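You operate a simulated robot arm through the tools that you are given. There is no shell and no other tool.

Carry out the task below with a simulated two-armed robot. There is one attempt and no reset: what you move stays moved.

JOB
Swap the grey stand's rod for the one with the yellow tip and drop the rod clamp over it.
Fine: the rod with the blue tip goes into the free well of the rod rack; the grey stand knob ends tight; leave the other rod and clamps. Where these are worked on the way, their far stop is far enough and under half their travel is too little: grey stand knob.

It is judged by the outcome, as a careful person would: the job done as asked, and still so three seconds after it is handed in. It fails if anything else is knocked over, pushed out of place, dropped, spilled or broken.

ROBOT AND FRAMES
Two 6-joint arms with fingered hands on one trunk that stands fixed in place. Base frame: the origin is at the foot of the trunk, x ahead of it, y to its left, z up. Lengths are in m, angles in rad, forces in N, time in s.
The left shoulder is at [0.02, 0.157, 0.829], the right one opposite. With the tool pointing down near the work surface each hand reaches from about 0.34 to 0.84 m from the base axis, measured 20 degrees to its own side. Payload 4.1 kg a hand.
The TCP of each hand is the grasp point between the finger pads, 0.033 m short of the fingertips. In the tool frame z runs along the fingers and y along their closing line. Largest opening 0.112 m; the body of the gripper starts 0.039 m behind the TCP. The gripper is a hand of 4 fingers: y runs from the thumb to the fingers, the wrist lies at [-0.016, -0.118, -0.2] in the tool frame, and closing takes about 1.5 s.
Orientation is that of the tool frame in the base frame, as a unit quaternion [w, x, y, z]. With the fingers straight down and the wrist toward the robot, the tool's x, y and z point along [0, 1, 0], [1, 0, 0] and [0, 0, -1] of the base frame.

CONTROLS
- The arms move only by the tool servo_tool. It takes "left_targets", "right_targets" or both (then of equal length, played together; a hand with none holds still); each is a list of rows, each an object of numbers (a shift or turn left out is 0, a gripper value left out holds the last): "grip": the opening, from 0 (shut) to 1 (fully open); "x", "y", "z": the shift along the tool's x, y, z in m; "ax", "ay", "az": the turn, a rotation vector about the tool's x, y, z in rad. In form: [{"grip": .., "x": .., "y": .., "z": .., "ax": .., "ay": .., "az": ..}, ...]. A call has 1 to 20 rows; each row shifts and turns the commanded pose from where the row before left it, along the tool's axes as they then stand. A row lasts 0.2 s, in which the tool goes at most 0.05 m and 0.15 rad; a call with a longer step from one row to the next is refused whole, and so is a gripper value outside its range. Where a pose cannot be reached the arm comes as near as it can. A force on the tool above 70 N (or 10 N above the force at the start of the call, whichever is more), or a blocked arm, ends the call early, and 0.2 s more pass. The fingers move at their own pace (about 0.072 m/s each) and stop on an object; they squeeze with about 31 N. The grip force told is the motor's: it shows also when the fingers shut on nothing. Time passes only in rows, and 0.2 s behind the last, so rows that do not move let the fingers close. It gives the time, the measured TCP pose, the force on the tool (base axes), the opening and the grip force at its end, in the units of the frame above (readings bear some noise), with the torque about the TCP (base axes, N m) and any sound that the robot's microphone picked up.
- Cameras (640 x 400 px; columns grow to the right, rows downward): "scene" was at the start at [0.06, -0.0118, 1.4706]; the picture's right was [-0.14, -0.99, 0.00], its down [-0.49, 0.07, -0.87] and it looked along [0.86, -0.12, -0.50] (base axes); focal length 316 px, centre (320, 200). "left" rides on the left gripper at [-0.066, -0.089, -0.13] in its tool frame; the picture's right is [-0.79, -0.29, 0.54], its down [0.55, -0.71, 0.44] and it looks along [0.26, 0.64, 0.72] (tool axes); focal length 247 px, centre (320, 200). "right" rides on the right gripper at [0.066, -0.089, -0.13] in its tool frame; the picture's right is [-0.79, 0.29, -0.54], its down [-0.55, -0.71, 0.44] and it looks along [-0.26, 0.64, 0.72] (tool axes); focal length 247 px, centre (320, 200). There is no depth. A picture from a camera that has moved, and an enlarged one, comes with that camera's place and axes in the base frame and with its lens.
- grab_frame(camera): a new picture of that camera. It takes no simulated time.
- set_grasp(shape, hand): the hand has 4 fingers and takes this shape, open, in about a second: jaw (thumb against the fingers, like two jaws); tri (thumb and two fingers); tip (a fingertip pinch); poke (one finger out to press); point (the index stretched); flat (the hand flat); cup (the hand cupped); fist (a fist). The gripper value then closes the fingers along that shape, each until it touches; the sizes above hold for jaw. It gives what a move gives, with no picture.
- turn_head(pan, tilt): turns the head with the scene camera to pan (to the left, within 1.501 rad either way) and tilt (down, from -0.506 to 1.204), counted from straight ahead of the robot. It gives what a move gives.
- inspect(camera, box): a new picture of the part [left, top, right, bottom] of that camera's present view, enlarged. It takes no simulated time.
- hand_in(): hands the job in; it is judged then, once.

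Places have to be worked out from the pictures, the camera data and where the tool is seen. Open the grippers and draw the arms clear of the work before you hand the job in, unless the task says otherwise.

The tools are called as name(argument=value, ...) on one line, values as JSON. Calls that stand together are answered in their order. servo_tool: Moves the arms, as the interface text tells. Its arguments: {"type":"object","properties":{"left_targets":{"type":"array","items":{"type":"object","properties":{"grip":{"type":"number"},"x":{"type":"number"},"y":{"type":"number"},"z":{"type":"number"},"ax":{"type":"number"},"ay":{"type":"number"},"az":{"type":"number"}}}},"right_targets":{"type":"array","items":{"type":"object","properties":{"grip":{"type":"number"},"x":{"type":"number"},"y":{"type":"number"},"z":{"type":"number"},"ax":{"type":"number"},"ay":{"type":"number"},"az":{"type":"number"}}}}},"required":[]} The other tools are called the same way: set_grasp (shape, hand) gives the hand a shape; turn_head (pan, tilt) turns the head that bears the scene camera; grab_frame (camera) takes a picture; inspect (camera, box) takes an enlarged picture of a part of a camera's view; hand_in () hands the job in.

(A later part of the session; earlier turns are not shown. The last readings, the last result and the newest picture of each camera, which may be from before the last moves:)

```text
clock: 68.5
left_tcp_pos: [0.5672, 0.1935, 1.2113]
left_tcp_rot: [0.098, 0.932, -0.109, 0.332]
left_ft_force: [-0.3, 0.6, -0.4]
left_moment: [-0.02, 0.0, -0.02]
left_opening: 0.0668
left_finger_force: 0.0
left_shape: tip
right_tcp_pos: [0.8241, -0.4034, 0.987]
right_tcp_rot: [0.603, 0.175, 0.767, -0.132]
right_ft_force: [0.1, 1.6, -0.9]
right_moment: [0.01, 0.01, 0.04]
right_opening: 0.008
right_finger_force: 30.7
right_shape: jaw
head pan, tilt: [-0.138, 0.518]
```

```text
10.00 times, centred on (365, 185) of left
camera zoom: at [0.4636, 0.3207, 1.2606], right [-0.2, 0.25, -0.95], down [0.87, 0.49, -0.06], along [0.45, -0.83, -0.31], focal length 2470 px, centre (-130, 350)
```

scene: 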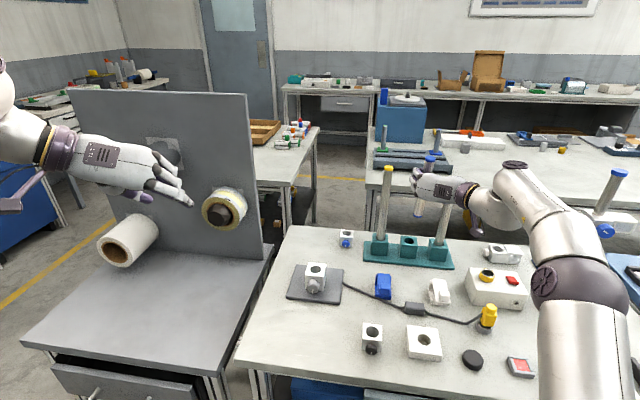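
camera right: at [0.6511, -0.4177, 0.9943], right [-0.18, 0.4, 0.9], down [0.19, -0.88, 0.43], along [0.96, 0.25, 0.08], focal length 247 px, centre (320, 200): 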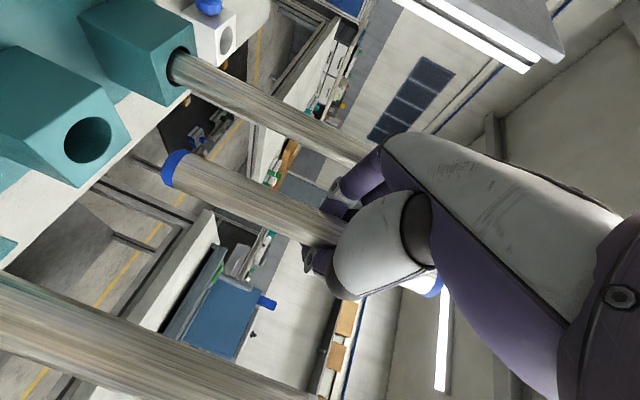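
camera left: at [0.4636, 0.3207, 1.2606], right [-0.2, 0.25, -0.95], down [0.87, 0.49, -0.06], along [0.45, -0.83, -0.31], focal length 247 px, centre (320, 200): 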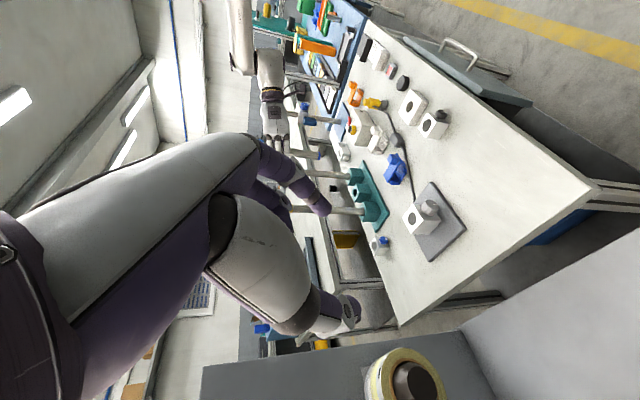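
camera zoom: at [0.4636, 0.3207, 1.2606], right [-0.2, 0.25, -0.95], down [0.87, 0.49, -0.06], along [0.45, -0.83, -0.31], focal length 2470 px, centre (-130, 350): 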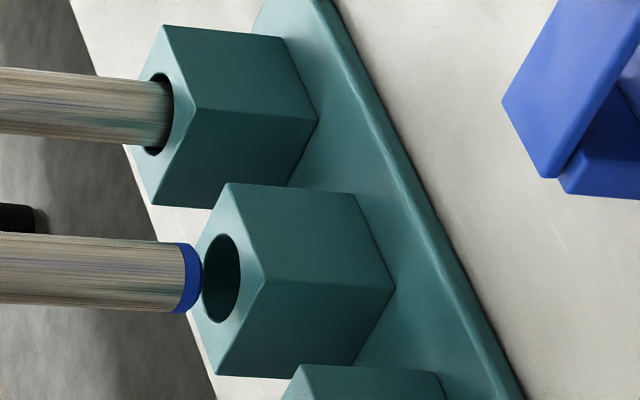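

All three views show the rod axis within about 1-2 mm of the hole centre. I lower it 3 cm in small steps and watch the force.

servo_tool(right_targets=[{"x": 0.0097, "y": -0.0001, "z": 0.0024}, {"x": 0.0097, "y": -0.0001, "z": 0.0024}, {"x": 0.0097, "y": -0.0001, "z": 0.0024}, {}])

inspect(camera="scene", box=[375, 195, 435, 265])

inspect(camera="left", box=[340, 165, 390, 205])

```text
clock: 69.5
left_tcp_pos: [0.5654, 0.1927, 1.2115]
left_tcp_rot: [0.099, 0.932, -0.109, 0.332]
left_ft_force: [0.2, -0.7, -0.2]
left_moment: [0.01, -0.03, 0.01]
left_opening: 0.0668
left_finger_force: 0.1
left_shape: tip
right_tcp_pos: [0.8273, -0.4057, 0.9597]
right_tcp_rot: [0.601, 0.174, 0.768, -0.132]
right_ft_force: [0.8, -0.8, -1.9]
right_moment: [-0.03, 0.03, 0.0]
right_opening: 0.0078
right_finger_force: 31.0
right_shape: jaw
right hand out of reach, approached as far as the arm can: row 3
head pan, tilt: [-0.138, 0.518]
```

```text
5.71 times, centred on (405, 230) of scene
camera zoom: at [0.06, -0.0118, 1.4706], right [-0.14, -0.99, 0.0], down [-0.49, 0.07, -0.87], along [0.86, -0.12, -0.5], focal length 1807 px, centre (-166, 29)
```

zoom: 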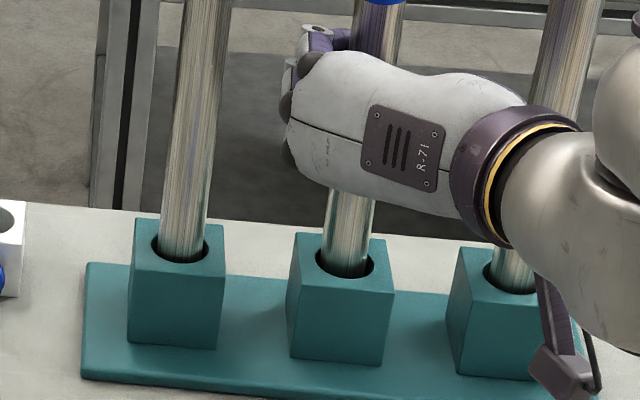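

```text
10.00 times, centred on (365, 185) of left
camera zoom: at [0.4636, 0.3207, 1.2606], right [-0.2, 0.25, -0.95], down [0.87, 0.49, -0.06], along [0.45, -0.83, -0.31], focal length 2470 px, centre (-130, 350)
```

zoom: 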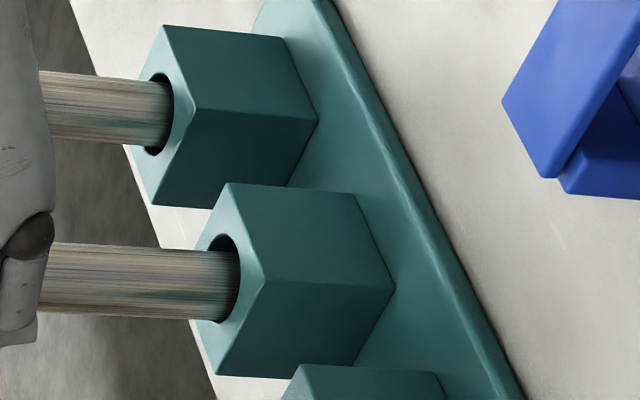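

The rod end is now about 15 mm inside the well with no contact force, but the arm met a joint limit. I try going lower while pitching the hand slightly more downward, which the well's slack allows.

servo_tool(right_targets=[{"x": 0.0058, "z": 0.0014, "ay": 0.035}, {"x": 0.0058, "z": 0.0014, "ay": 0.035}, {}])

inspect(camera="scene", box=[375, 175, 455, 265])

inspect(camera="left", box=[320, 155, 390, 205])

```text
clock: 70.3
left_tcp_pos: [0.5661, 0.1927, 1.2126]
left_tcp_rot: [0.098, 0.932, -0.108, 0.332]
left_ft_force: [0.6, -0.4, 0.8]
left_moment: [0.02, -0.01, -0.02]
left_opening: 0.0666
left_finger_force: 0.1
left_shape: tip
right_tcp_pos: [0.8255, -0.4051, 0.948]
right_tcp_rot: [0.576, 0.18, 0.788, -0.125]
right_ft_force: [-0.7, 0.3, -1.9]
right_moment: [-0.02, -0.03, 0.01]
right_opening: 0.0081
right_finger_force: 30.9
right_shape: jaw
head pan, tilt: [-0.138, 0.518]
```

```text
4.44 times, centred on (415, 220) of scene
camera zoom: at [0.0601, -0.0118, 1.4706], right [-0.14, -0.99, 0.0], down [-0.49, 0.07, -0.87], along [0.86, -0.12, -0.5], focal length 1405 px, centre (-102, 111)
```

zoom: 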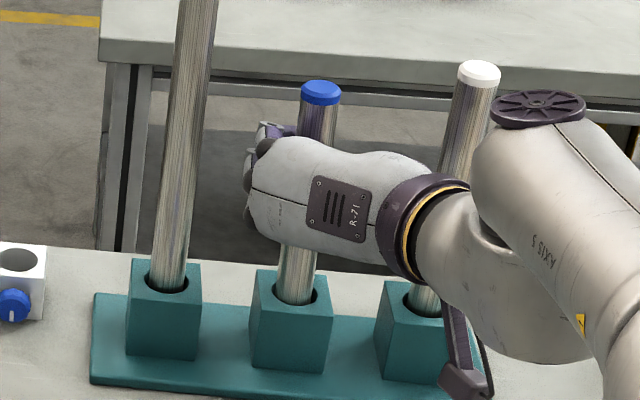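

```text
8.00 times, centred on (355, 180) of left
camera zoom: at [0.4636, 0.3207, 1.2606], right [-0.2, 0.25, -0.95], down [0.87, 0.49, -0.06], along [0.45, -0.83, -0.31], focal length 1976 px, centre (40, 360)
```

zoom: 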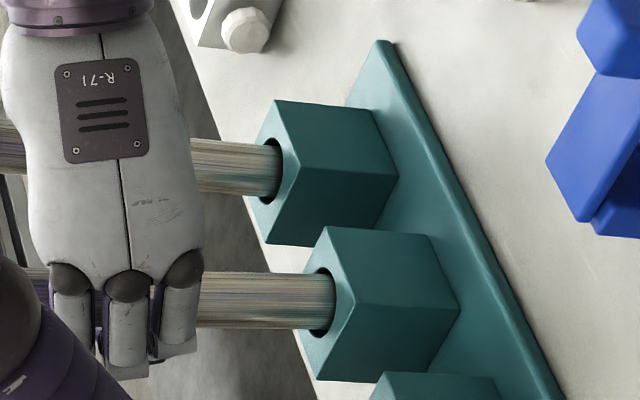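

The arm goes lower when pitched, with no contact force; the rod is about 27 mm in. I continue down with slight pitch, keeping the rod's end centred.

servo_tool(right_targets=[{"x": 0.0052, "z": 0.0033, "ay": 0.015}, {"x": 0.0052, "z": 0.0033, "ay": 0.015}, {"x": 0.0052, "z": 0.0033, "ay": 0.015}, {}])

inspect(camera="scene", box=[375, 175, 455, 265])

inspect(camera="left", box=[320, 155, 390, 205])

```text
clock: 71.3
left_tcp_pos: [0.5663, 0.1939, 1.2113]
left_tcp_rot: [0.098, 0.932, -0.109, 0.333]
left_ft_force: [0.4, -0.2, 0.1]
left_moment: [-0.01, 0.0, 0.01]
left_opening: 0.0668
left_finger_force: 0.0
left_shape: tip
right_tcp_pos: [0.8303, -0.407, 0.9298]
right_tcp_rot: [0.557, 0.184, 0.8, -0.122]
right_ft_force: [-0.8, 0.7, -2.3]
right_moment: [0.0, 0.01, 0.01]
right_opening: 0.0083
right_finger_force: 31.1
right_shape: jaw
head pan, tilt: [-0.138, 0.518]
```

```text
4.44 times, centred on (415, 220) of scene
camera zoom: at [0.0601, -0.0118, 1.4706], right [-0.14, -0.99, 0.0], down [-0.49, 0.07, -0.87], along [0.86, -0.12, -0.5], focal length 1405 px, centre (-102, 111)
```

zoom: 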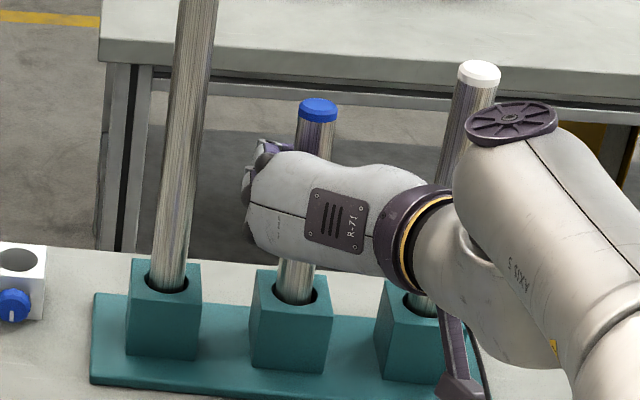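

```text
8.00 times, centred on (355, 180) of left
camera zoom: at [0.4636, 0.3207, 1.2606], right [-0.2, 0.25, -0.95], down [0.87, 0.49, -0.06], along [0.45, -0.83, -0.31], focal length 1976 px, centre (40, 360)
```

zoom: 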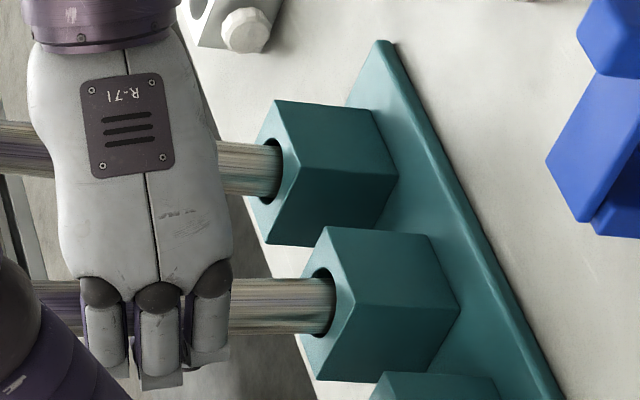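

Still free, now about 45 mm deep. Two more small steps down should find the bottom of the well.

servo_tool(right_targets=[{"x": 0.0052, "z": 0.0028, "ay": 0.01}, {"x": 0.0052, "z": 0.0028, "ay": 0.01}, {}])

```text
clock: 72.1
left_tcp_pos: [0.566, 0.1939, 1.212]
left_tcp_rot: [0.098, 0.932, -0.11, 0.332]
left_ft_force: [0.2, 0.7, 0.1]
left_moment: [0.0, -0.03, 0.0]
left_opening: 0.0668
left_finger_force: 0.0
left_shape: tip
right_tcp_pos: [0.8323, -0.4082, 0.9199]
right_tcp_rot: [0.551, 0.184, 0.805, -0.12]
right_ft_force: [1.0, -0.1, 6.3]
right_moment: [0.07, -0.03, -0.01]
right_opening: 0.0076
right_finger_force: 31.1
right_shape: jaw
head pan, tilt: [-0.138, 0.518]
```

A 9 N upward reaction says the rod has seated on the well bottom. I open the hand part way and look before withdrawing.

servo_tool(right_targets=[{"x": -0.001, "grip": 0.2}, {"grip": 0.35}, {"grip": 0.5}, {"grip": 0.55}, {"grip": 0.55}])

inspect(camera="scene", box=[365, 165, 455, 265])

grab_frame(camera="right")

inspect(camera="left", box=[310, 145, 390, 205])

```text
clock: 73.3
left_tcp_pos: [0.5674, 0.1943, 1.2123]
left_tcp_rot: [0.098, 0.932, -0.109, 0.331]
left_ft_force: [0.2, 0.4, 0.4]
left_moment: [-0.01, 0.02, -0.01]
left_opening: 0.0668
left_finger_force: 0.1
left_shape: tip
right_tcp_pos: [0.8319, -0.4078, 0.9196]
right_tcp_rot: [0.55, 0.185, 0.806, -0.12]
right_ft_force: [1.1, -0.3, -0.6]
right_moment: [-0.01, 0.02, -0.01]
right_opening: 0.0609
right_finger_force: 0.0
right_shape: jaw
head pan, tilt: [-0.138, 0.518]
```

```text
4.00 times, centred on (410, 215) of scene
camera zoom: at [0.06, -0.0118, 1.4706], right [-0.14, -0.99, 0.0], down [-0.49, 0.07, -0.87], along [0.86, -0.12, -0.5], focal length 1265 px, centre (-40, 140)
```

zoom: 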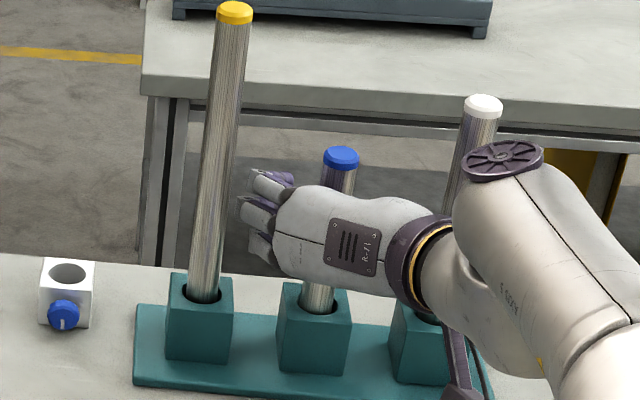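

```text
taken
camera right: at [0.6631, -0.4261, 0.9054], right [-0.07, 0.34, 0.94], down [0.24, -0.91, 0.35], along [0.97, 0.25, -0.02], focal length 247 px, centre (320, 200)
```

right: 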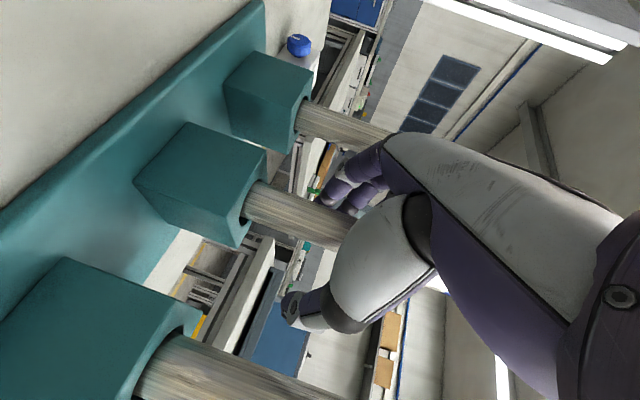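

```text
6.67 times, centred on (350, 175) of left
camera zoom: at [0.4636, 0.3208, 1.2606], right [-0.2, 0.25, -0.95], down [0.87, 0.49, -0.06], along [0.45, -0.83, -0.31], focal length 1646 px, centre (120, 367)
```

zoom: 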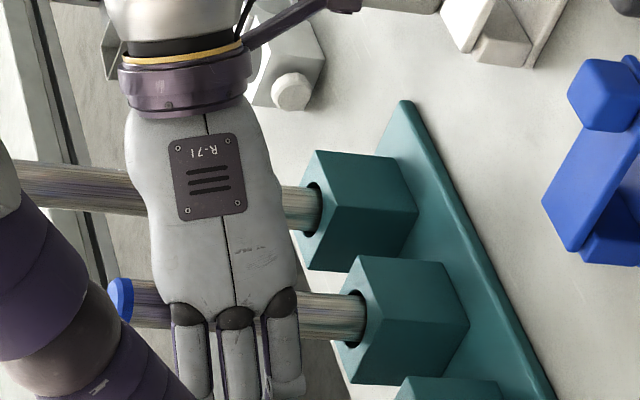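

The blue-tipped rod stands in the free well and the hand is open around it. I withdraw straight back along the tool axis.

servo_tool(right_targets=[{"z": -0.02}, {"z": -0.03}, {"z": -0.03}, {"z": -0.03}, {"z": -0.03}, {}])

grab_frame(camera="scene")

inspect(camera="scene", box=[355, 160, 465, 275])

inspect(camera="left", box=[300, 140, 400, 230])

```text
clock: 74.7
left_tcp_pos: [0.5672, 0.1941, 1.2108]
left_tcp_rot: [0.097, 0.932, -0.11, 0.332]
left_ft_force: [-0.2, 0.9, 0.0]
left_moment: [0.01, 0.0, 0.0]
left_opening: 0.0669
left_finger_force: 0.1
left_shape: tip
right_tcp_pos: [0.7529, -0.3657, 1.0003]
right_tcp_rot: [0.547, 0.183, 0.808, -0.12]
right_ft_force: [0.1, -0.2, -0.6]
right_moment: [-0.06, 0.0, 0.02]
right_opening: 0.0612
right_finger_force: 0.0
right_shape: jaw
right hand out of reach, approached as far as the arm can: row 3, 4, 5
head pan, tilt: [-0.138, 0.518]
```

```text
taken
```

scene: 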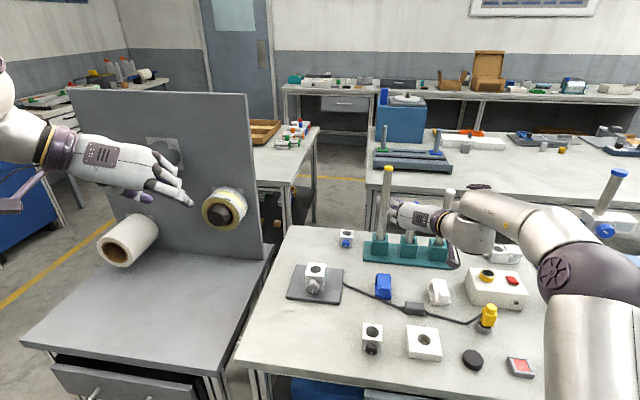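

```text
3.48 times, centred on (410, 218) of scene
camera zoom: at [0.0601, -0.0118, 1.4706], right [-0.14, -0.99, 0.0], down [-0.49, 0.07, -0.87], along [0.86, -0.12, -0.5], focal length 1100 px, centre (7, 139)
```

zoom: 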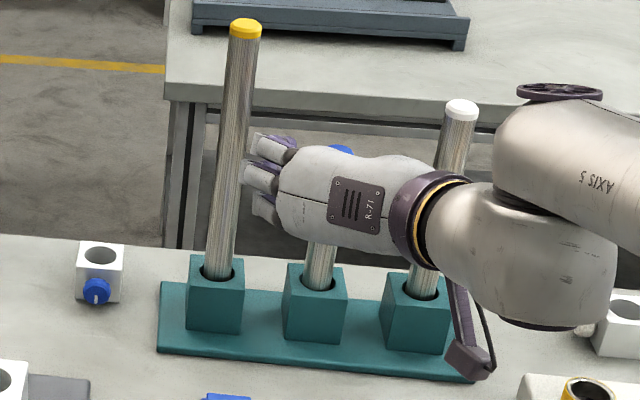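

```text
4.44 times, centred on (350, 185) of left
camera zoom: at [0.4636, 0.3207, 1.2606], right [-0.2, 0.25, -0.95], down [0.87, 0.49, -0.06], along [0.45, -0.83, -0.31], focal length 1098 px, centre (187, 267)
```

zoom: 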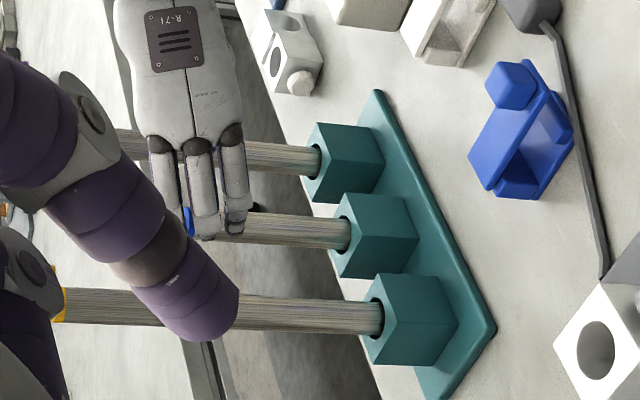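

All three rods stand in the rack with the blue one in the middle well, and the hand is clear. Before picking the yellow rod I test which pitch this arm branch allows at the stand, so first I move the empty hand back and over toward it.

servo_tool(right_targets=[{"x": -0.0071, "y": 0.0038, "z": -0.0365}, {"x": -0.0071, "y": 0.0038, "z": -0.0365}, {"x": -0.0071, "y": 0.0038, "z": -0.0365}, {"x": 0.0162, "y": 0.0344, "z": -0.0239}, {"x": 0.0162, "y": 0.0344, "z": -0.0239}, {"x": 0.0162, "y": 0.0344, "z": -0.0239}, {"x": 0.0162, "y": 0.0344, "z": -0.0239}, {"x": 0.0162, "y": 0.0344, "z": -0.0239}, {}])

grab_frame(camera="scene")

```text
clock: 76.7
left_tcp_pos: [0.5668, 0.1946, 1.2113]
left_tcp_rot: [0.097, 0.932, -0.11, 0.331]
left_ft_force: [0.0, 0.7, 1.0]
left_moment: [0.01, -0.01, 0.05]
left_opening: 0.067
left_finger_force: 0.0
left_shape: tip
right_tcp_pos: [0.6445, -0.1067, 1.0703]
right_tcp_rot: [0.549, 0.184, 0.806, -0.12]
right_ft_force: [-0.4, 0.6, 0.8]
right_moment: [-0.01, 0.02, -0.03]
right_opening: 0.0613
right_finger_force: 0.0
right_shape: jaw
right hand out of reach, approached as far as the arm can: row 1, 2, 4, 5, 6
head pan, tilt: [-0.138, 0.518]
```

```text
taken
```

scene: 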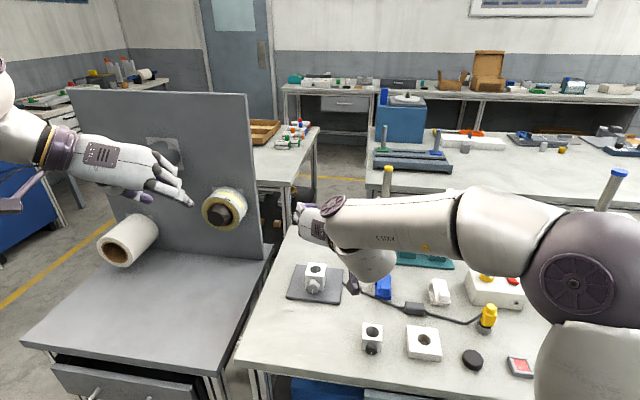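

Partly limited on the way, but the last steps were free. I now test the actual stand position at the same pitch, then lower toward the final grip height.

servo_tool(right_targets=[{"x": 0.013, "y": 0.0163, "z": 0.031}, {"x": 0.013, "y": 0.0163, "z": 0.031}, {"x": 0.013, "y": 0.0163, "z": 0.031}, {"x": 0.0217, "z": 0.0086}, {"x": 0.0217, "z": 0.0086}, {}])

grab_frame(camera="scene")

```text
clock: 78.1
left_tcp_pos: [0.5672, 0.1937, 1.2132]
left_tcp_rot: [0.098, 0.932, -0.11, 0.331]
left_ft_force: [-0.3, 0.2, -1.2]
left_moment: [0.03, -0.02, 0.02]
left_opening: 0.0667
left_finger_force: 0.0
left_shape: tip
right_tcp_pos: [0.7326, -0.0918, 0.955]
right_tcp_rot: [0.55, 0.184, 0.806, -0.121]
right_ft_force: [-0.4, 0.1, -0.9]
right_moment: [0.02, -0.01, 0.03]
right_opening: 0.0613
right_finger_force: 0.0
right_shape: jaw
head pan, tilt: [-0.138, 0.518]
```

```text
taken
```

scene: 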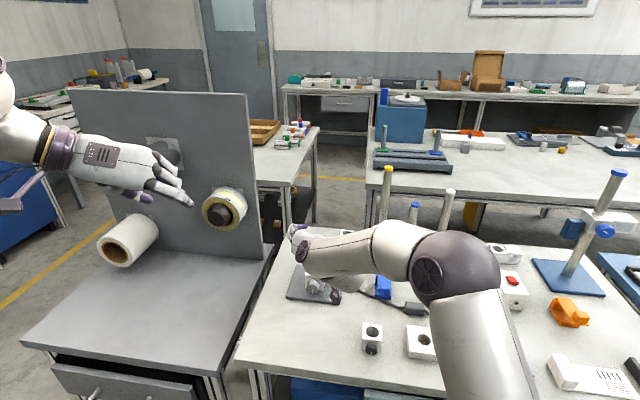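

The stand position is reachable at this same orientation (22° down, -25° yaw). I check 3 cm lower as well, since the yellow rod will be released at about that height.

servo_tool(right_targets=[{"x": 0.0139, "z": 0.0055}, {"x": 0.0139, "z": 0.0055}, {}])

grab_frame(camera="right")

```text
clock: 78.9
left_tcp_pos: [0.5668, 0.1932, 1.2112]
left_tcp_rot: [0.098, 0.932, -0.109, 0.332]
left_ft_force: [-0.3, 0.7, -0.4]
left_moment: [0.01, 0.01, 0.03]
left_opening: 0.0669
left_finger_force: 0.0
left_shape: tip
right_tcp_pos: [0.733, -0.0931, 0.9234]
right_tcp_rot: [0.551, 0.185, 0.805, -0.121]
right_ft_force: [1.7, 0.4, -0.4]
right_moment: [0.02, 0.01, 0.01]
right_opening: 0.0613
right_finger_force: 0.1
right_shape: jaw
head pan, tilt: [-0.138, 0.518]
```

```text
taken
camera right: at [0.5639, -0.1107, 0.9096], right [-0.07, 0.34, 0.94], down [0.24, -0.91, 0.35], along [0.97, 0.25, -0.02], focal length 247 px, centre (320, 200)
```

right: 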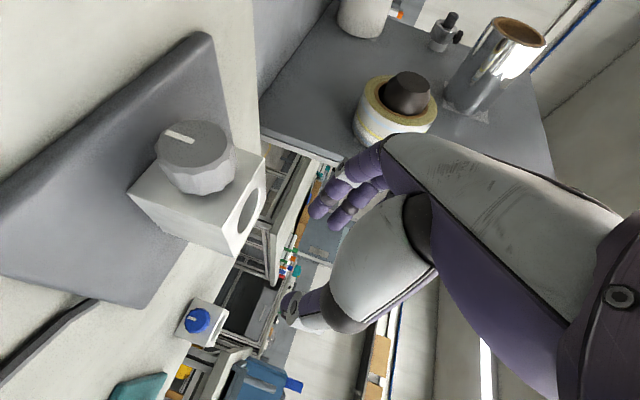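

That height is fine too. Keeping this orientation, I move the open hand across to a pre-grasp 10 cm behind the yellow rod.

servo_tool(right_targets=[{"x": -0.0172, "y": -0.0305, "z": 0.0161}, {"x": -0.0172, "y": -0.0305, "z": 0.0161}, {"x": -0.0172, "y": -0.0305, "z": 0.0161}, {"x": -0.0172, "y": -0.0305, "z": 0.0161}, {"x": -0.0172, "y": -0.0305, "z": 0.0161}, {}])

grab_frame(camera="scene")

grab_frame(camera="right")

inspect(camera="left", box=[300, 140, 400, 230])

```text
clock: 80.3
left_tcp_pos: [0.5666, 0.1936, 1.2124]
left_tcp_rot: [0.098, 0.932, -0.109, 0.332]
left_ft_force: [0.4, -0.3, 0.1]
left_moment: [0.01, 0.03, 0.02]
left_opening: 0.0669
left_finger_force: 0.1
left_shape: tip
right_tcp_pos: [0.763, -0.276, 0.9713]
right_tcp_rot: [0.55, 0.184, 0.806, -0.12]
right_ft_force: [0.2, -0.6, -0.7]
right_moment: [0.0, -0.01, 0.01]
right_opening: 0.0616
right_finger_force: 0.0
right_shape: jaw
head pan, tilt: [-0.138, 0.518]
```

```text
taken
```

scene: 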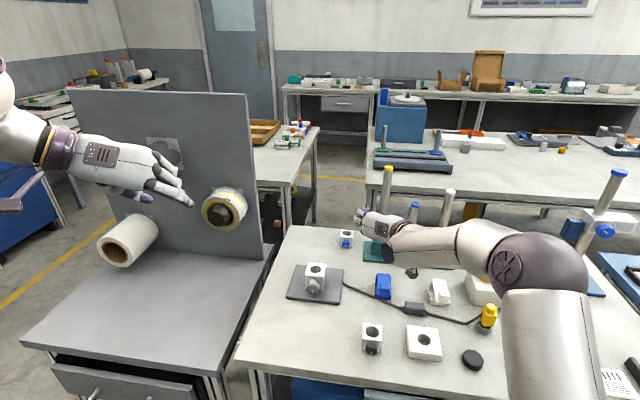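

```text
taken
camera right: at [0.5944, -0.2949, 0.9578], right [-0.07, 0.34, 0.94], down [0.24, -0.91, 0.35], along [0.97, 0.25, -0.02], focal length 247 px, centre (320, 200)
```

right: 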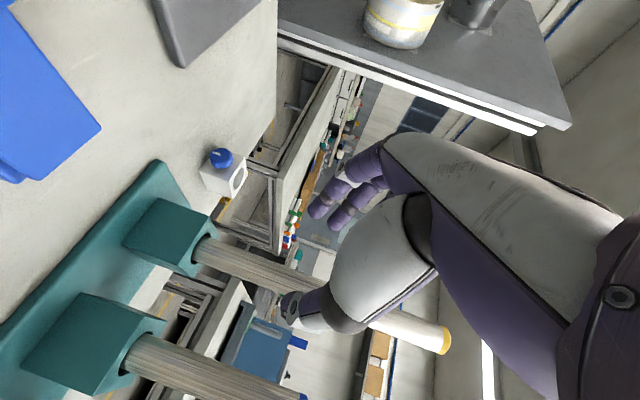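

```text
4.44 times, centred on (350, 185) of left
camera zoom: at [0.4636, 0.3208, 1.2606], right [-0.2, 0.25, -0.95], down [0.87, 0.49, -0.06], along [0.45, -0.83, -0.31], focal length 1098 px, centre (187, 267)
```

zoom: 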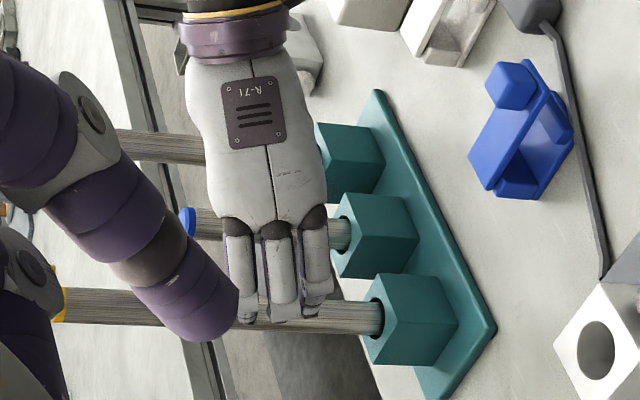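

The yellow rod lies on the tool axis 10 cm ahead. I advance in steps to bring it between thumb and fingers.

servo_tool(right_targets=[{"z": 0.025}, {"z": 0.025}, {"z": 0.025}, {"z": 0.015}, {}])

grab_frame(camera="right")

inspect(camera="scene", box=[345, 155, 455, 275])

inspect(camera="left", box=[300, 140, 400, 230])

```text
clock: 81.5
left_tcp_pos: [0.5671, 0.193, 1.2118]
left_tcp_rot: [0.099, 0.932, -0.109, 0.332]
left_ft_force: [0.2, 0.1, -0.4]
left_moment: [0.01, -0.01, -0.02]
left_opening: 0.0669
left_finger_force: 0.0
left_shape: tip
right_tcp_pos: [0.8376, -0.3118, 0.9368]
right_tcp_rot: [0.549, 0.184, 0.806, -0.12]
right_ft_force: [0.1, -0.7, 0.0]
right_moment: [-0.01, 0.0, 0.0]
right_opening: 0.0614
right_finger_force: 0.1
right_shape: jaw
head pan, tilt: [-0.138, 0.518]
```

```text
taken
camera right: at [0.6693, -0.3302, 0.9234], right [-0.07, 0.34, 0.94], down [0.24, -0.91, 0.35], along [0.97, 0.25, -0.02], focal length 247 px, centre (320, 200)
```

right: 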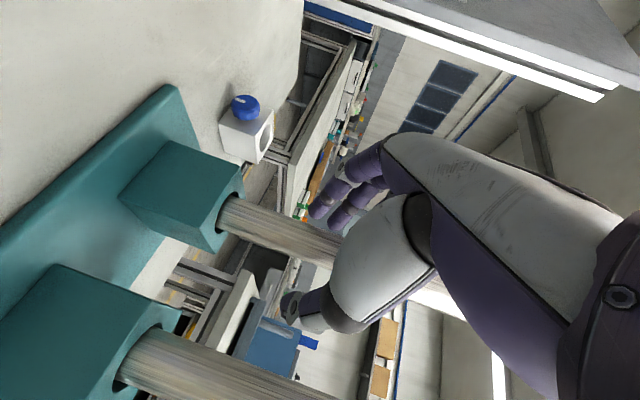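

```text
3.33 times, centred on (400, 215) of scene
camera zoom: at [0.06, -0.0118, 1.4706], right [-0.14, -0.99, 0.0], down [-0.49, 0.07, -0.87], along [0.86, -0.12, -0.5], focal length 1054 px, centre (53, 150)
```

zoom: 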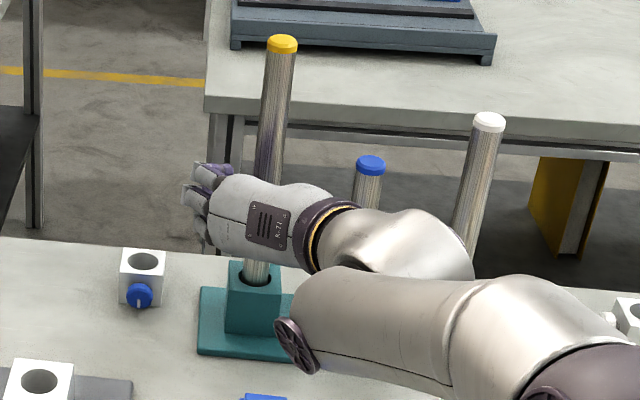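

```text
4.44 times, centred on (350, 185) of left
camera zoom: at [0.4635, 0.3208, 1.2607], right [-0.2, 0.25, -0.95], down [0.87, 0.49, -0.06], along [0.45, -0.83, -0.31], focal length 1098 px, centre (187, 267)
```

zoom: 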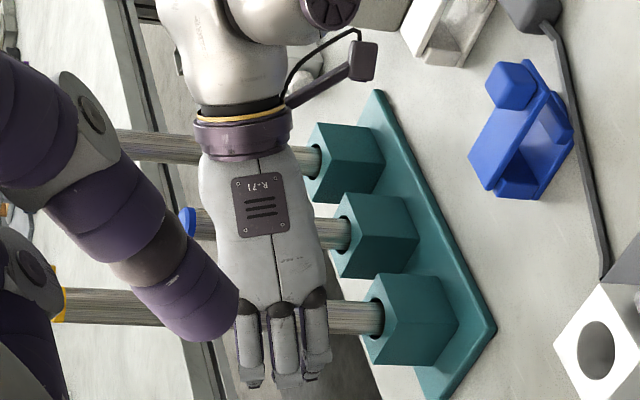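

The rod is between the thumb and fingers and centred. I close the hand on the yellow-tipped rod.

servo_tool(right_targets=[{"grip": 0.4, "z": 0.003}, {"grip": 0.25}, {"grip": 0.15}, {"grip": 0.05}, {"grip": 0.0}, {"grip": 0.0}, {"grip": 0.0}])

inspect(camera="scene", box=[345, 155, 455, 275])

inspect(camera="left", box=[300, 140, 400, 230])

```text
clock: 83.1
left_tcp_pos: [0.5671, 0.1936, 1.2123]
left_tcp_rot: [0.098, 0.932, -0.11, 0.332]
left_ft_force: [0.0, -0.6, -0.9]
left_moment: [0.01, 0.0, 0.01]
left_opening: 0.0667
left_finger_force: 0.1
left_shape: tip
right_tcp_pos: [0.8409, -0.3132, 0.9362]
right_tcp_rot: [0.55, 0.183, 0.806, -0.121]
right_ft_force: [0.3, 0.6, 0.4]
right_moment: [0.0, 0.01, 0.01]
right_opening: 0.0136
right_finger_force: 31.2
right_shape: jaw
head pan, tilt: [-0.138, 0.518]
```

```text
3.33 times, centred on (400, 215) of scene
camera zoom: at [0.06, -0.0118, 1.4706], right [-0.14, -0.99, 0.0], down [-0.49, 0.07, -0.87], along [0.86, -0.12, -0.5], focal length 1054 px, centre (53, 150)
```

zoom: 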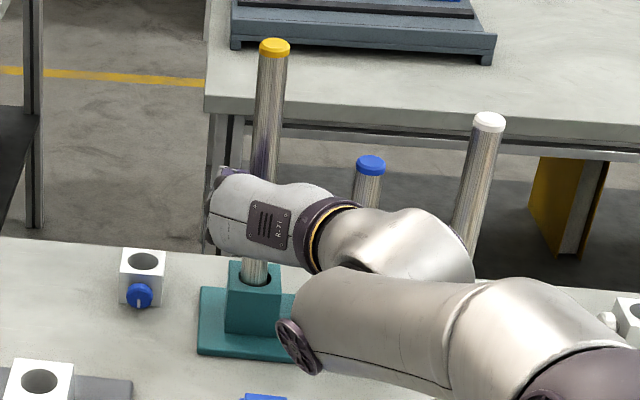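

```text
4.44 times, centred on (350, 185) of left
camera zoom: at [0.4636, 0.3208, 1.2606], right [-0.2, 0.25, -0.95], down [0.87, 0.49, -0.06], along [0.45, -0.83, -0.31], focal length 1098 px, centre (187, 267)
```

zoom: 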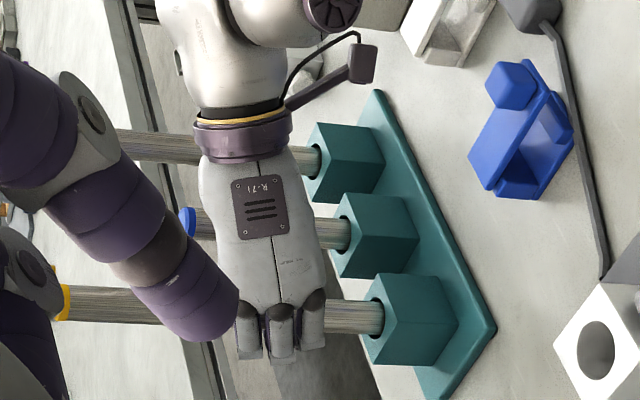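

The grip is firm (31 N). I lift the yellow rod straight up 8 cm out of its well.

servo_tool(right_targets=[{"x": -0.0139, "z": -0.0055}, {"x": -0.0186, "z": -0.0073}, {"x": -0.0186, "z": -0.0073}, {"x": -0.0186, "z": -0.0073}, {"x": -0.0093, "z": -0.0037}, {}])

inspect(camera="scene", box=[335, 125, 465, 275])

inspect(camera="left", box=[290, 140, 400, 240])

grab_frame(camera="right")

```text
clock: 84.5
left_tcp_pos: [0.5656, 0.1932, 1.2114]
left_tcp_rot: [0.098, 0.932, -0.108, 0.331]
left_ft_force: [0.0, 0.0, -0.5]
left_moment: [-0.01, 0.0, -0.02]
left_opening: 0.0668
left_finger_force: 0.1
left_shape: tip
right_tcp_pos: [0.8402, -0.3139, 1.0212]
right_tcp_rot: [0.549, 0.184, 0.806, -0.121]
right_ft_force: [-0.1, 0.2, -3.3]
right_moment: [-0.04, 0.0, -0.03]
right_opening: 0.0132
right_finger_force: 31.0
right_shape: jaw
head pan, tilt: [-0.138, 0.518]
```

```text
2.67 times, centred on (400, 200) of scene
camera zoom: at [0.0601, -0.0118, 1.4705], right [-0.14, -0.99, 0.0], down [-0.49, 0.07, -0.87], along [0.86, -0.12, -0.5], focal length 843 px, centre (107, 200)
```

zoom: 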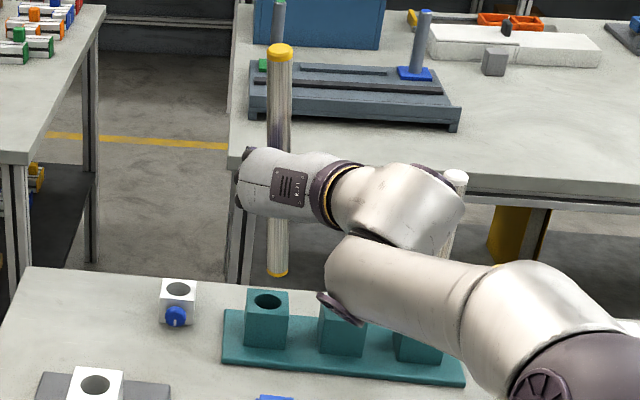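

```text
4.00 times, centred on (345, 190) of left
camera zoom: at [0.4637, 0.3207, 1.2606], right [-0.2, 0.25, -0.95], down [0.87, 0.49, -0.06], along [0.45, -0.83, -0.31], focal length 988 px, centre (220, 240)
```

zoom: 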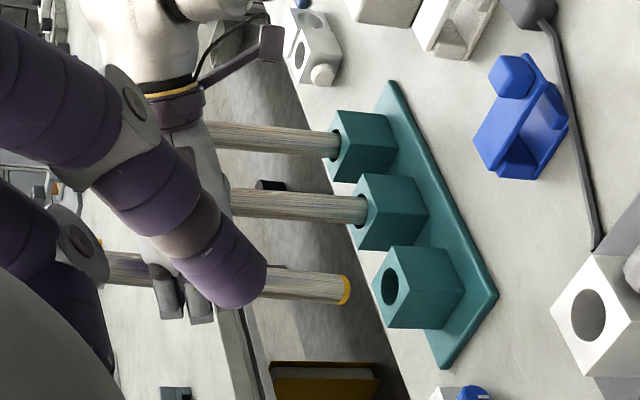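

```text
taken
camera right: at [0.6715, -0.3324, 1.0073], right [-0.07, 0.34, 0.94], down [0.24, -0.91, 0.35], along [0.97, 0.25, -0.02], focal length 247 px, centre (320, 200)
```

right: 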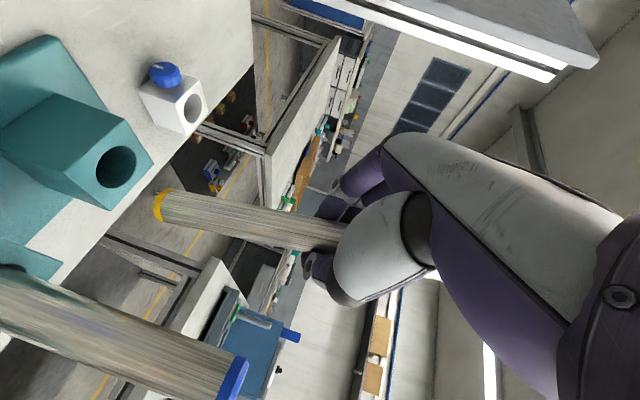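

The rod is out of its well but leans about 6° back and 6° left in the hand. I correct that tilt, then carry it over to above the stand's bore.

servo_tool(right_targets=[{"ax": -0.0094, "ay": 0.073, "az": 0.0254}, {"ax": -0.0094, "ay": 0.073, "az": 0.0254}, {"x": 0.0179, "y": 0.0254, "z": -0.029}, {"x": 0.0179, "y": 0.0254, "z": -0.029}, {"x": 0.0179, "y": 0.0254, "z": -0.029}, {"x": 0.0179, "y": 0.0254, "z": -0.029}, {"x": 0.0179, "y": 0.0254, "z": -0.029}, {"x": 0.0179, "y": 0.0254, "z": -0.029}, {}])

grab_frame(camera="scene")

grab_frame(camera="left")

grab_frame(camera="right")

```text
clock: 86.5
left_tcp_pos: [0.5668, 0.1934, 1.211]
left_tcp_rot: [0.097, 0.932, -0.109, 0.332]
left_ft_force: [-0.1, -0.8, 0.0]
left_moment: [0.02, -0.01, 0.01]
left_opening: 0.0669
left_finger_force: 0.2
left_shape: tip
right_tcp_pos: [0.7668, -0.1587, 1.0264]
right_tcp_rot: [0.515, 0.211, 0.828, -0.069]
right_ft_force: [0.4, 0.1, -3.2]
right_moment: [0.02, 0.01, 0.0]
right_opening: 0.0134
right_finger_force: 30.7
right_shape: jaw
right hand out of reach, approached as far as the arm can: row 5, 6, 7, 8
head pan, tilt: [-0.138, 0.518]
```

```text
taken
```

scene: 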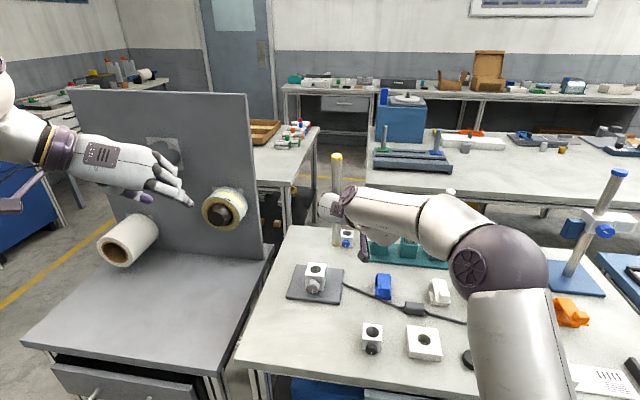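

```text
taken
camera left: at [0.4637, 0.3208, 1.2606], right [-0.2, 0.25, -0.95], down [0.87, 0.49, -0.06], along [0.45, -0.83, -0.31], focal length 247 px, centre (320, 200)
```

left: 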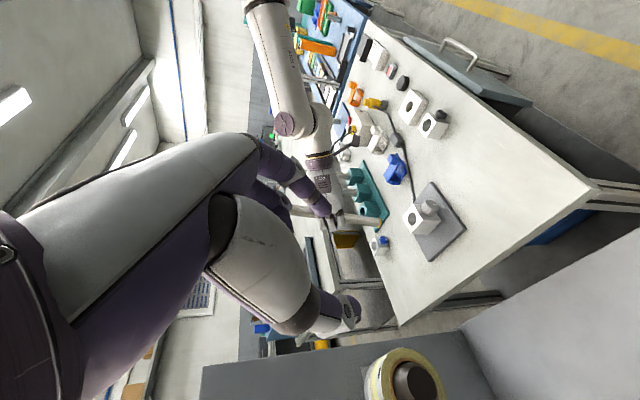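

```text
taken
camera right: at [0.5977, -0.1774, 1.0179], right [-0.02, 0.22, 0.98], down [0.27, -0.94, 0.21], along [0.96, 0.27, -0.04], focal length 247 px, centre (320, 200)
```

right: 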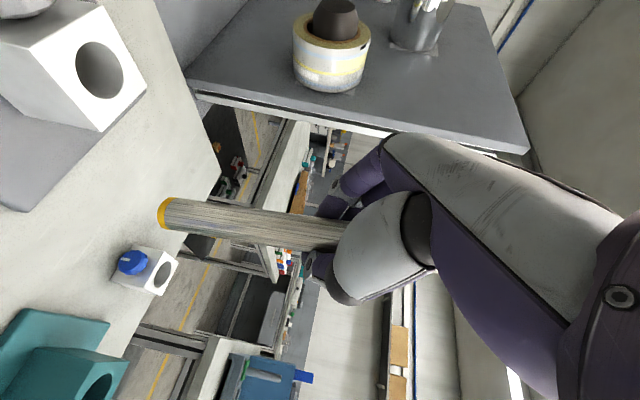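

The arm met a limit on the way and drifted slightly; the rod is near (0.77, -0.16). I'll zoom to measure the rod's lean and lower end again before continuing.

inspect(camera="scene", box=[280, 140, 400, 300])

inspect(camera="left", box=[280, 170, 440, 270])

```text
2.50 times, centred on (340, 220) of scene
camera zoom: at [0.0601, -0.0118, 1.4705], right [-0.14, -0.99, 0.0], down [-0.49, 0.07, -0.87], along [0.86, -0.12, -0.5], focal length 790 px, centre (270, 150)
```

zoom: 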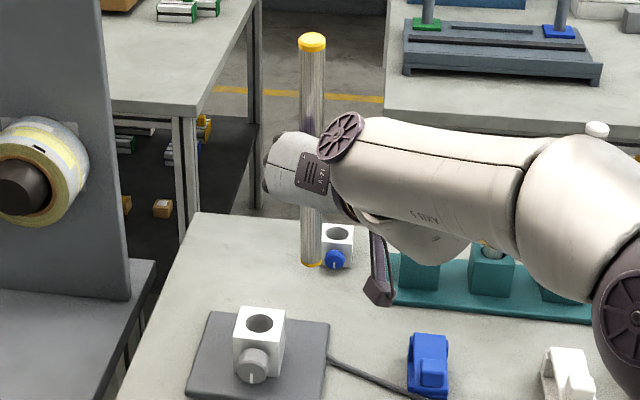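

```text
4.00 times, centred on (360, 220) of left
camera zoom: at [0.4637, 0.3208, 1.2606], right [-0.2, 0.25, -0.95], down [0.87, 0.49, -0.06], along [0.45, -0.83, -0.31], focal length 988 px, centre (160, 120)
```

zoom: 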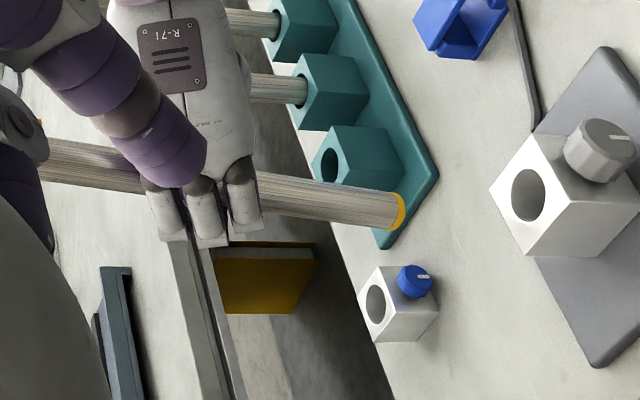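

The rod's lower end is at (0.787, -0.161, 0.895) and it still leans about 8° back and 2.5° left. I correct this with more pitch (which the arm tolerates better) and then move the last few centimetres over the stand.

servo_tool(right_targets=[{"ax": 0.0118, "ay": 0.0749, "az": -0.0058}, {"ax": 0.0118, "ay": 0.0749, "az": -0.0058}, {}, {"x": 0.0195, "y": 0.0202, "z": -0.0238}, {"x": 0.0195, "y": 0.0202, "z": -0.0238}, {}])

inspect(camera="scene", box=[270, 150, 370, 300])

inspect(camera="left", box=[290, 170, 450, 270])

grab_frame(camera="right")

```text
clock: 87.9
left_tcp_pos: [0.5663, 0.1929, 1.2115]
left_tcp_rot: [0.098, 0.932, -0.11, 0.332]
left_ft_force: [-0.4, 0.4, 0.7]
left_moment: [-0.01, 0.05, 0.03]
left_opening: 0.0671
left_finger_force: 0.1
left_shape: tip
right_tcp_pos: [0.7301, -0.0943, 1.0152]
right_tcp_rot: [0.516, 0.211, 0.828, -0.069]
right_ft_force: [2.9, 0.4, 7.2]
right_moment: [-0.1, -0.62, 0.01]
right_opening: 0.0115
right_finger_force: 31.3
right_shape: jaw
right hand out of reach, approached as far as the arm can: row 1, 2
head pan, tilt: [-0.138, 0.518]
```

```text
2.67 times, centred on (320, 225) of scene
camera zoom: at [0.0599, -0.0118, 1.4706], right [-0.14, -0.99, 0.0], down [-0.49, 0.07, -0.87], along [0.86, -0.12, -0.5], focal length 843 px, centre (320, 133)
```

zoom: 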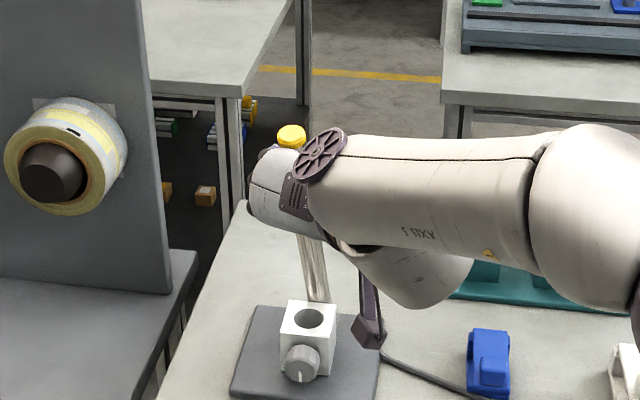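

```text
4.00 times, centred on (370, 220) of left
camera zoom: at [0.4635, 0.3207, 1.2607], right [-0.2, 0.25, -0.95], down [0.87, 0.49, -0.06], along [0.45, -0.83, -0.31], focal length 988 px, centre (120, 120)
```

zoom: 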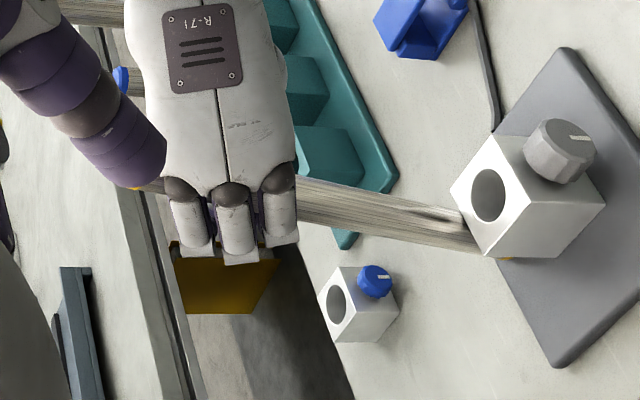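

```text
taken
camera right: at [0.5611, -0.1139, 1.008], right [-0.02, 0.22, 0.98], down [0.27, -0.94, 0.21], along [0.96, 0.27, -0.03], focal length 247 px, centre (320, 200)
```

right: 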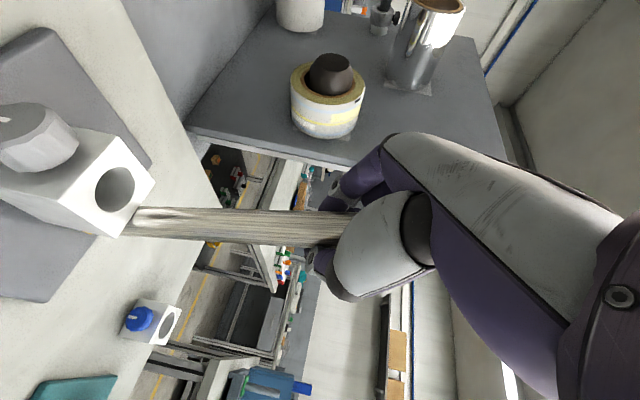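

The rotation was refused and the rod has slid down in the hand: its lower end now rests behind the stand block near (0.789, -0.113, 0.81), tilted about 15°. Nothing else is disturbed; I lift gently 3 cm to see whether the rod still comes up with the hand.

servo_tool(right_targets=[{"x": -0.0088, "y": 0.001, "z": -0.0046}, {"x": -0.0088, "y": 0.001, "z": -0.0046}, {"x": -0.0088, "y": 0.001, "z": -0.0046}, {}])

inspect(camera="scene", box=[270, 150, 370, 300])

inspect(camera="left", box=[290, 170, 450, 270])

```text
clock: 88.9
left_tcp_pos: [0.5643, 0.1942, 1.2115]
left_tcp_rot: [0.097, 0.932, -0.109, 0.333]
left_ft_force: [-0.7, 0.1, 0.4]
left_moment: [-0.03, 0.0, 0.01]
left_opening: 0.0671
left_finger_force: 0.1
left_shape: tip
right_tcp_pos: [0.7285, -0.0946, 1.0464]
right_tcp_rot: [0.515, 0.211, 0.828, -0.068]
right_ft_force: [0.4, 0.1, -2.4]
right_moment: [-0.06, -0.13, -0.01]
right_opening: 0.0111
right_finger_force: 31.2
right_shape: jaw
head pan, tilt: [-0.138, 0.518]
```

```text
2.67 times, centred on (320, 225) of scene
camera zoom: at [0.0601, -0.0118, 1.4705], right [-0.14, -0.99, 0.0], down [-0.49, 0.07, -0.87], along [0.86, -0.12, -0.5], focal length 843 px, centre (320, 133)
```

zoom: 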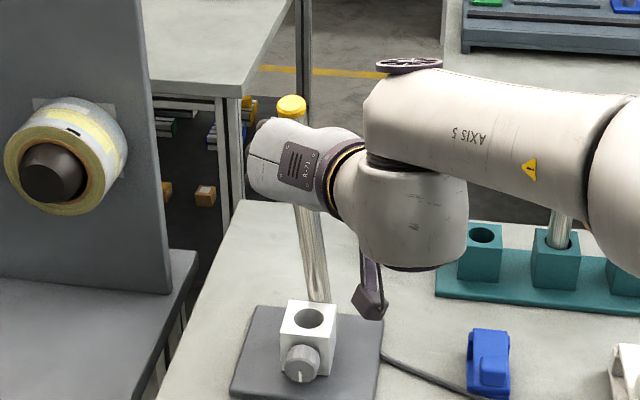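

```text
4.00 times, centred on (370, 220) of left
camera zoom: at [0.4637, 0.3208, 1.2606], right [-0.2, 0.25, -0.95], down [0.87, 0.49, -0.06], along [0.45, -0.83, -0.31], focal length 988 px, centre (120, 120)
```

zoom: 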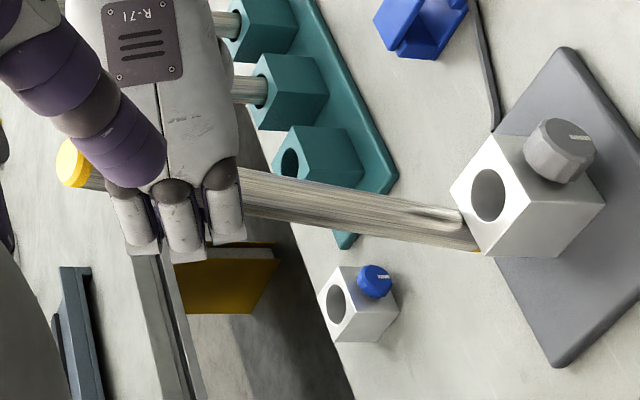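

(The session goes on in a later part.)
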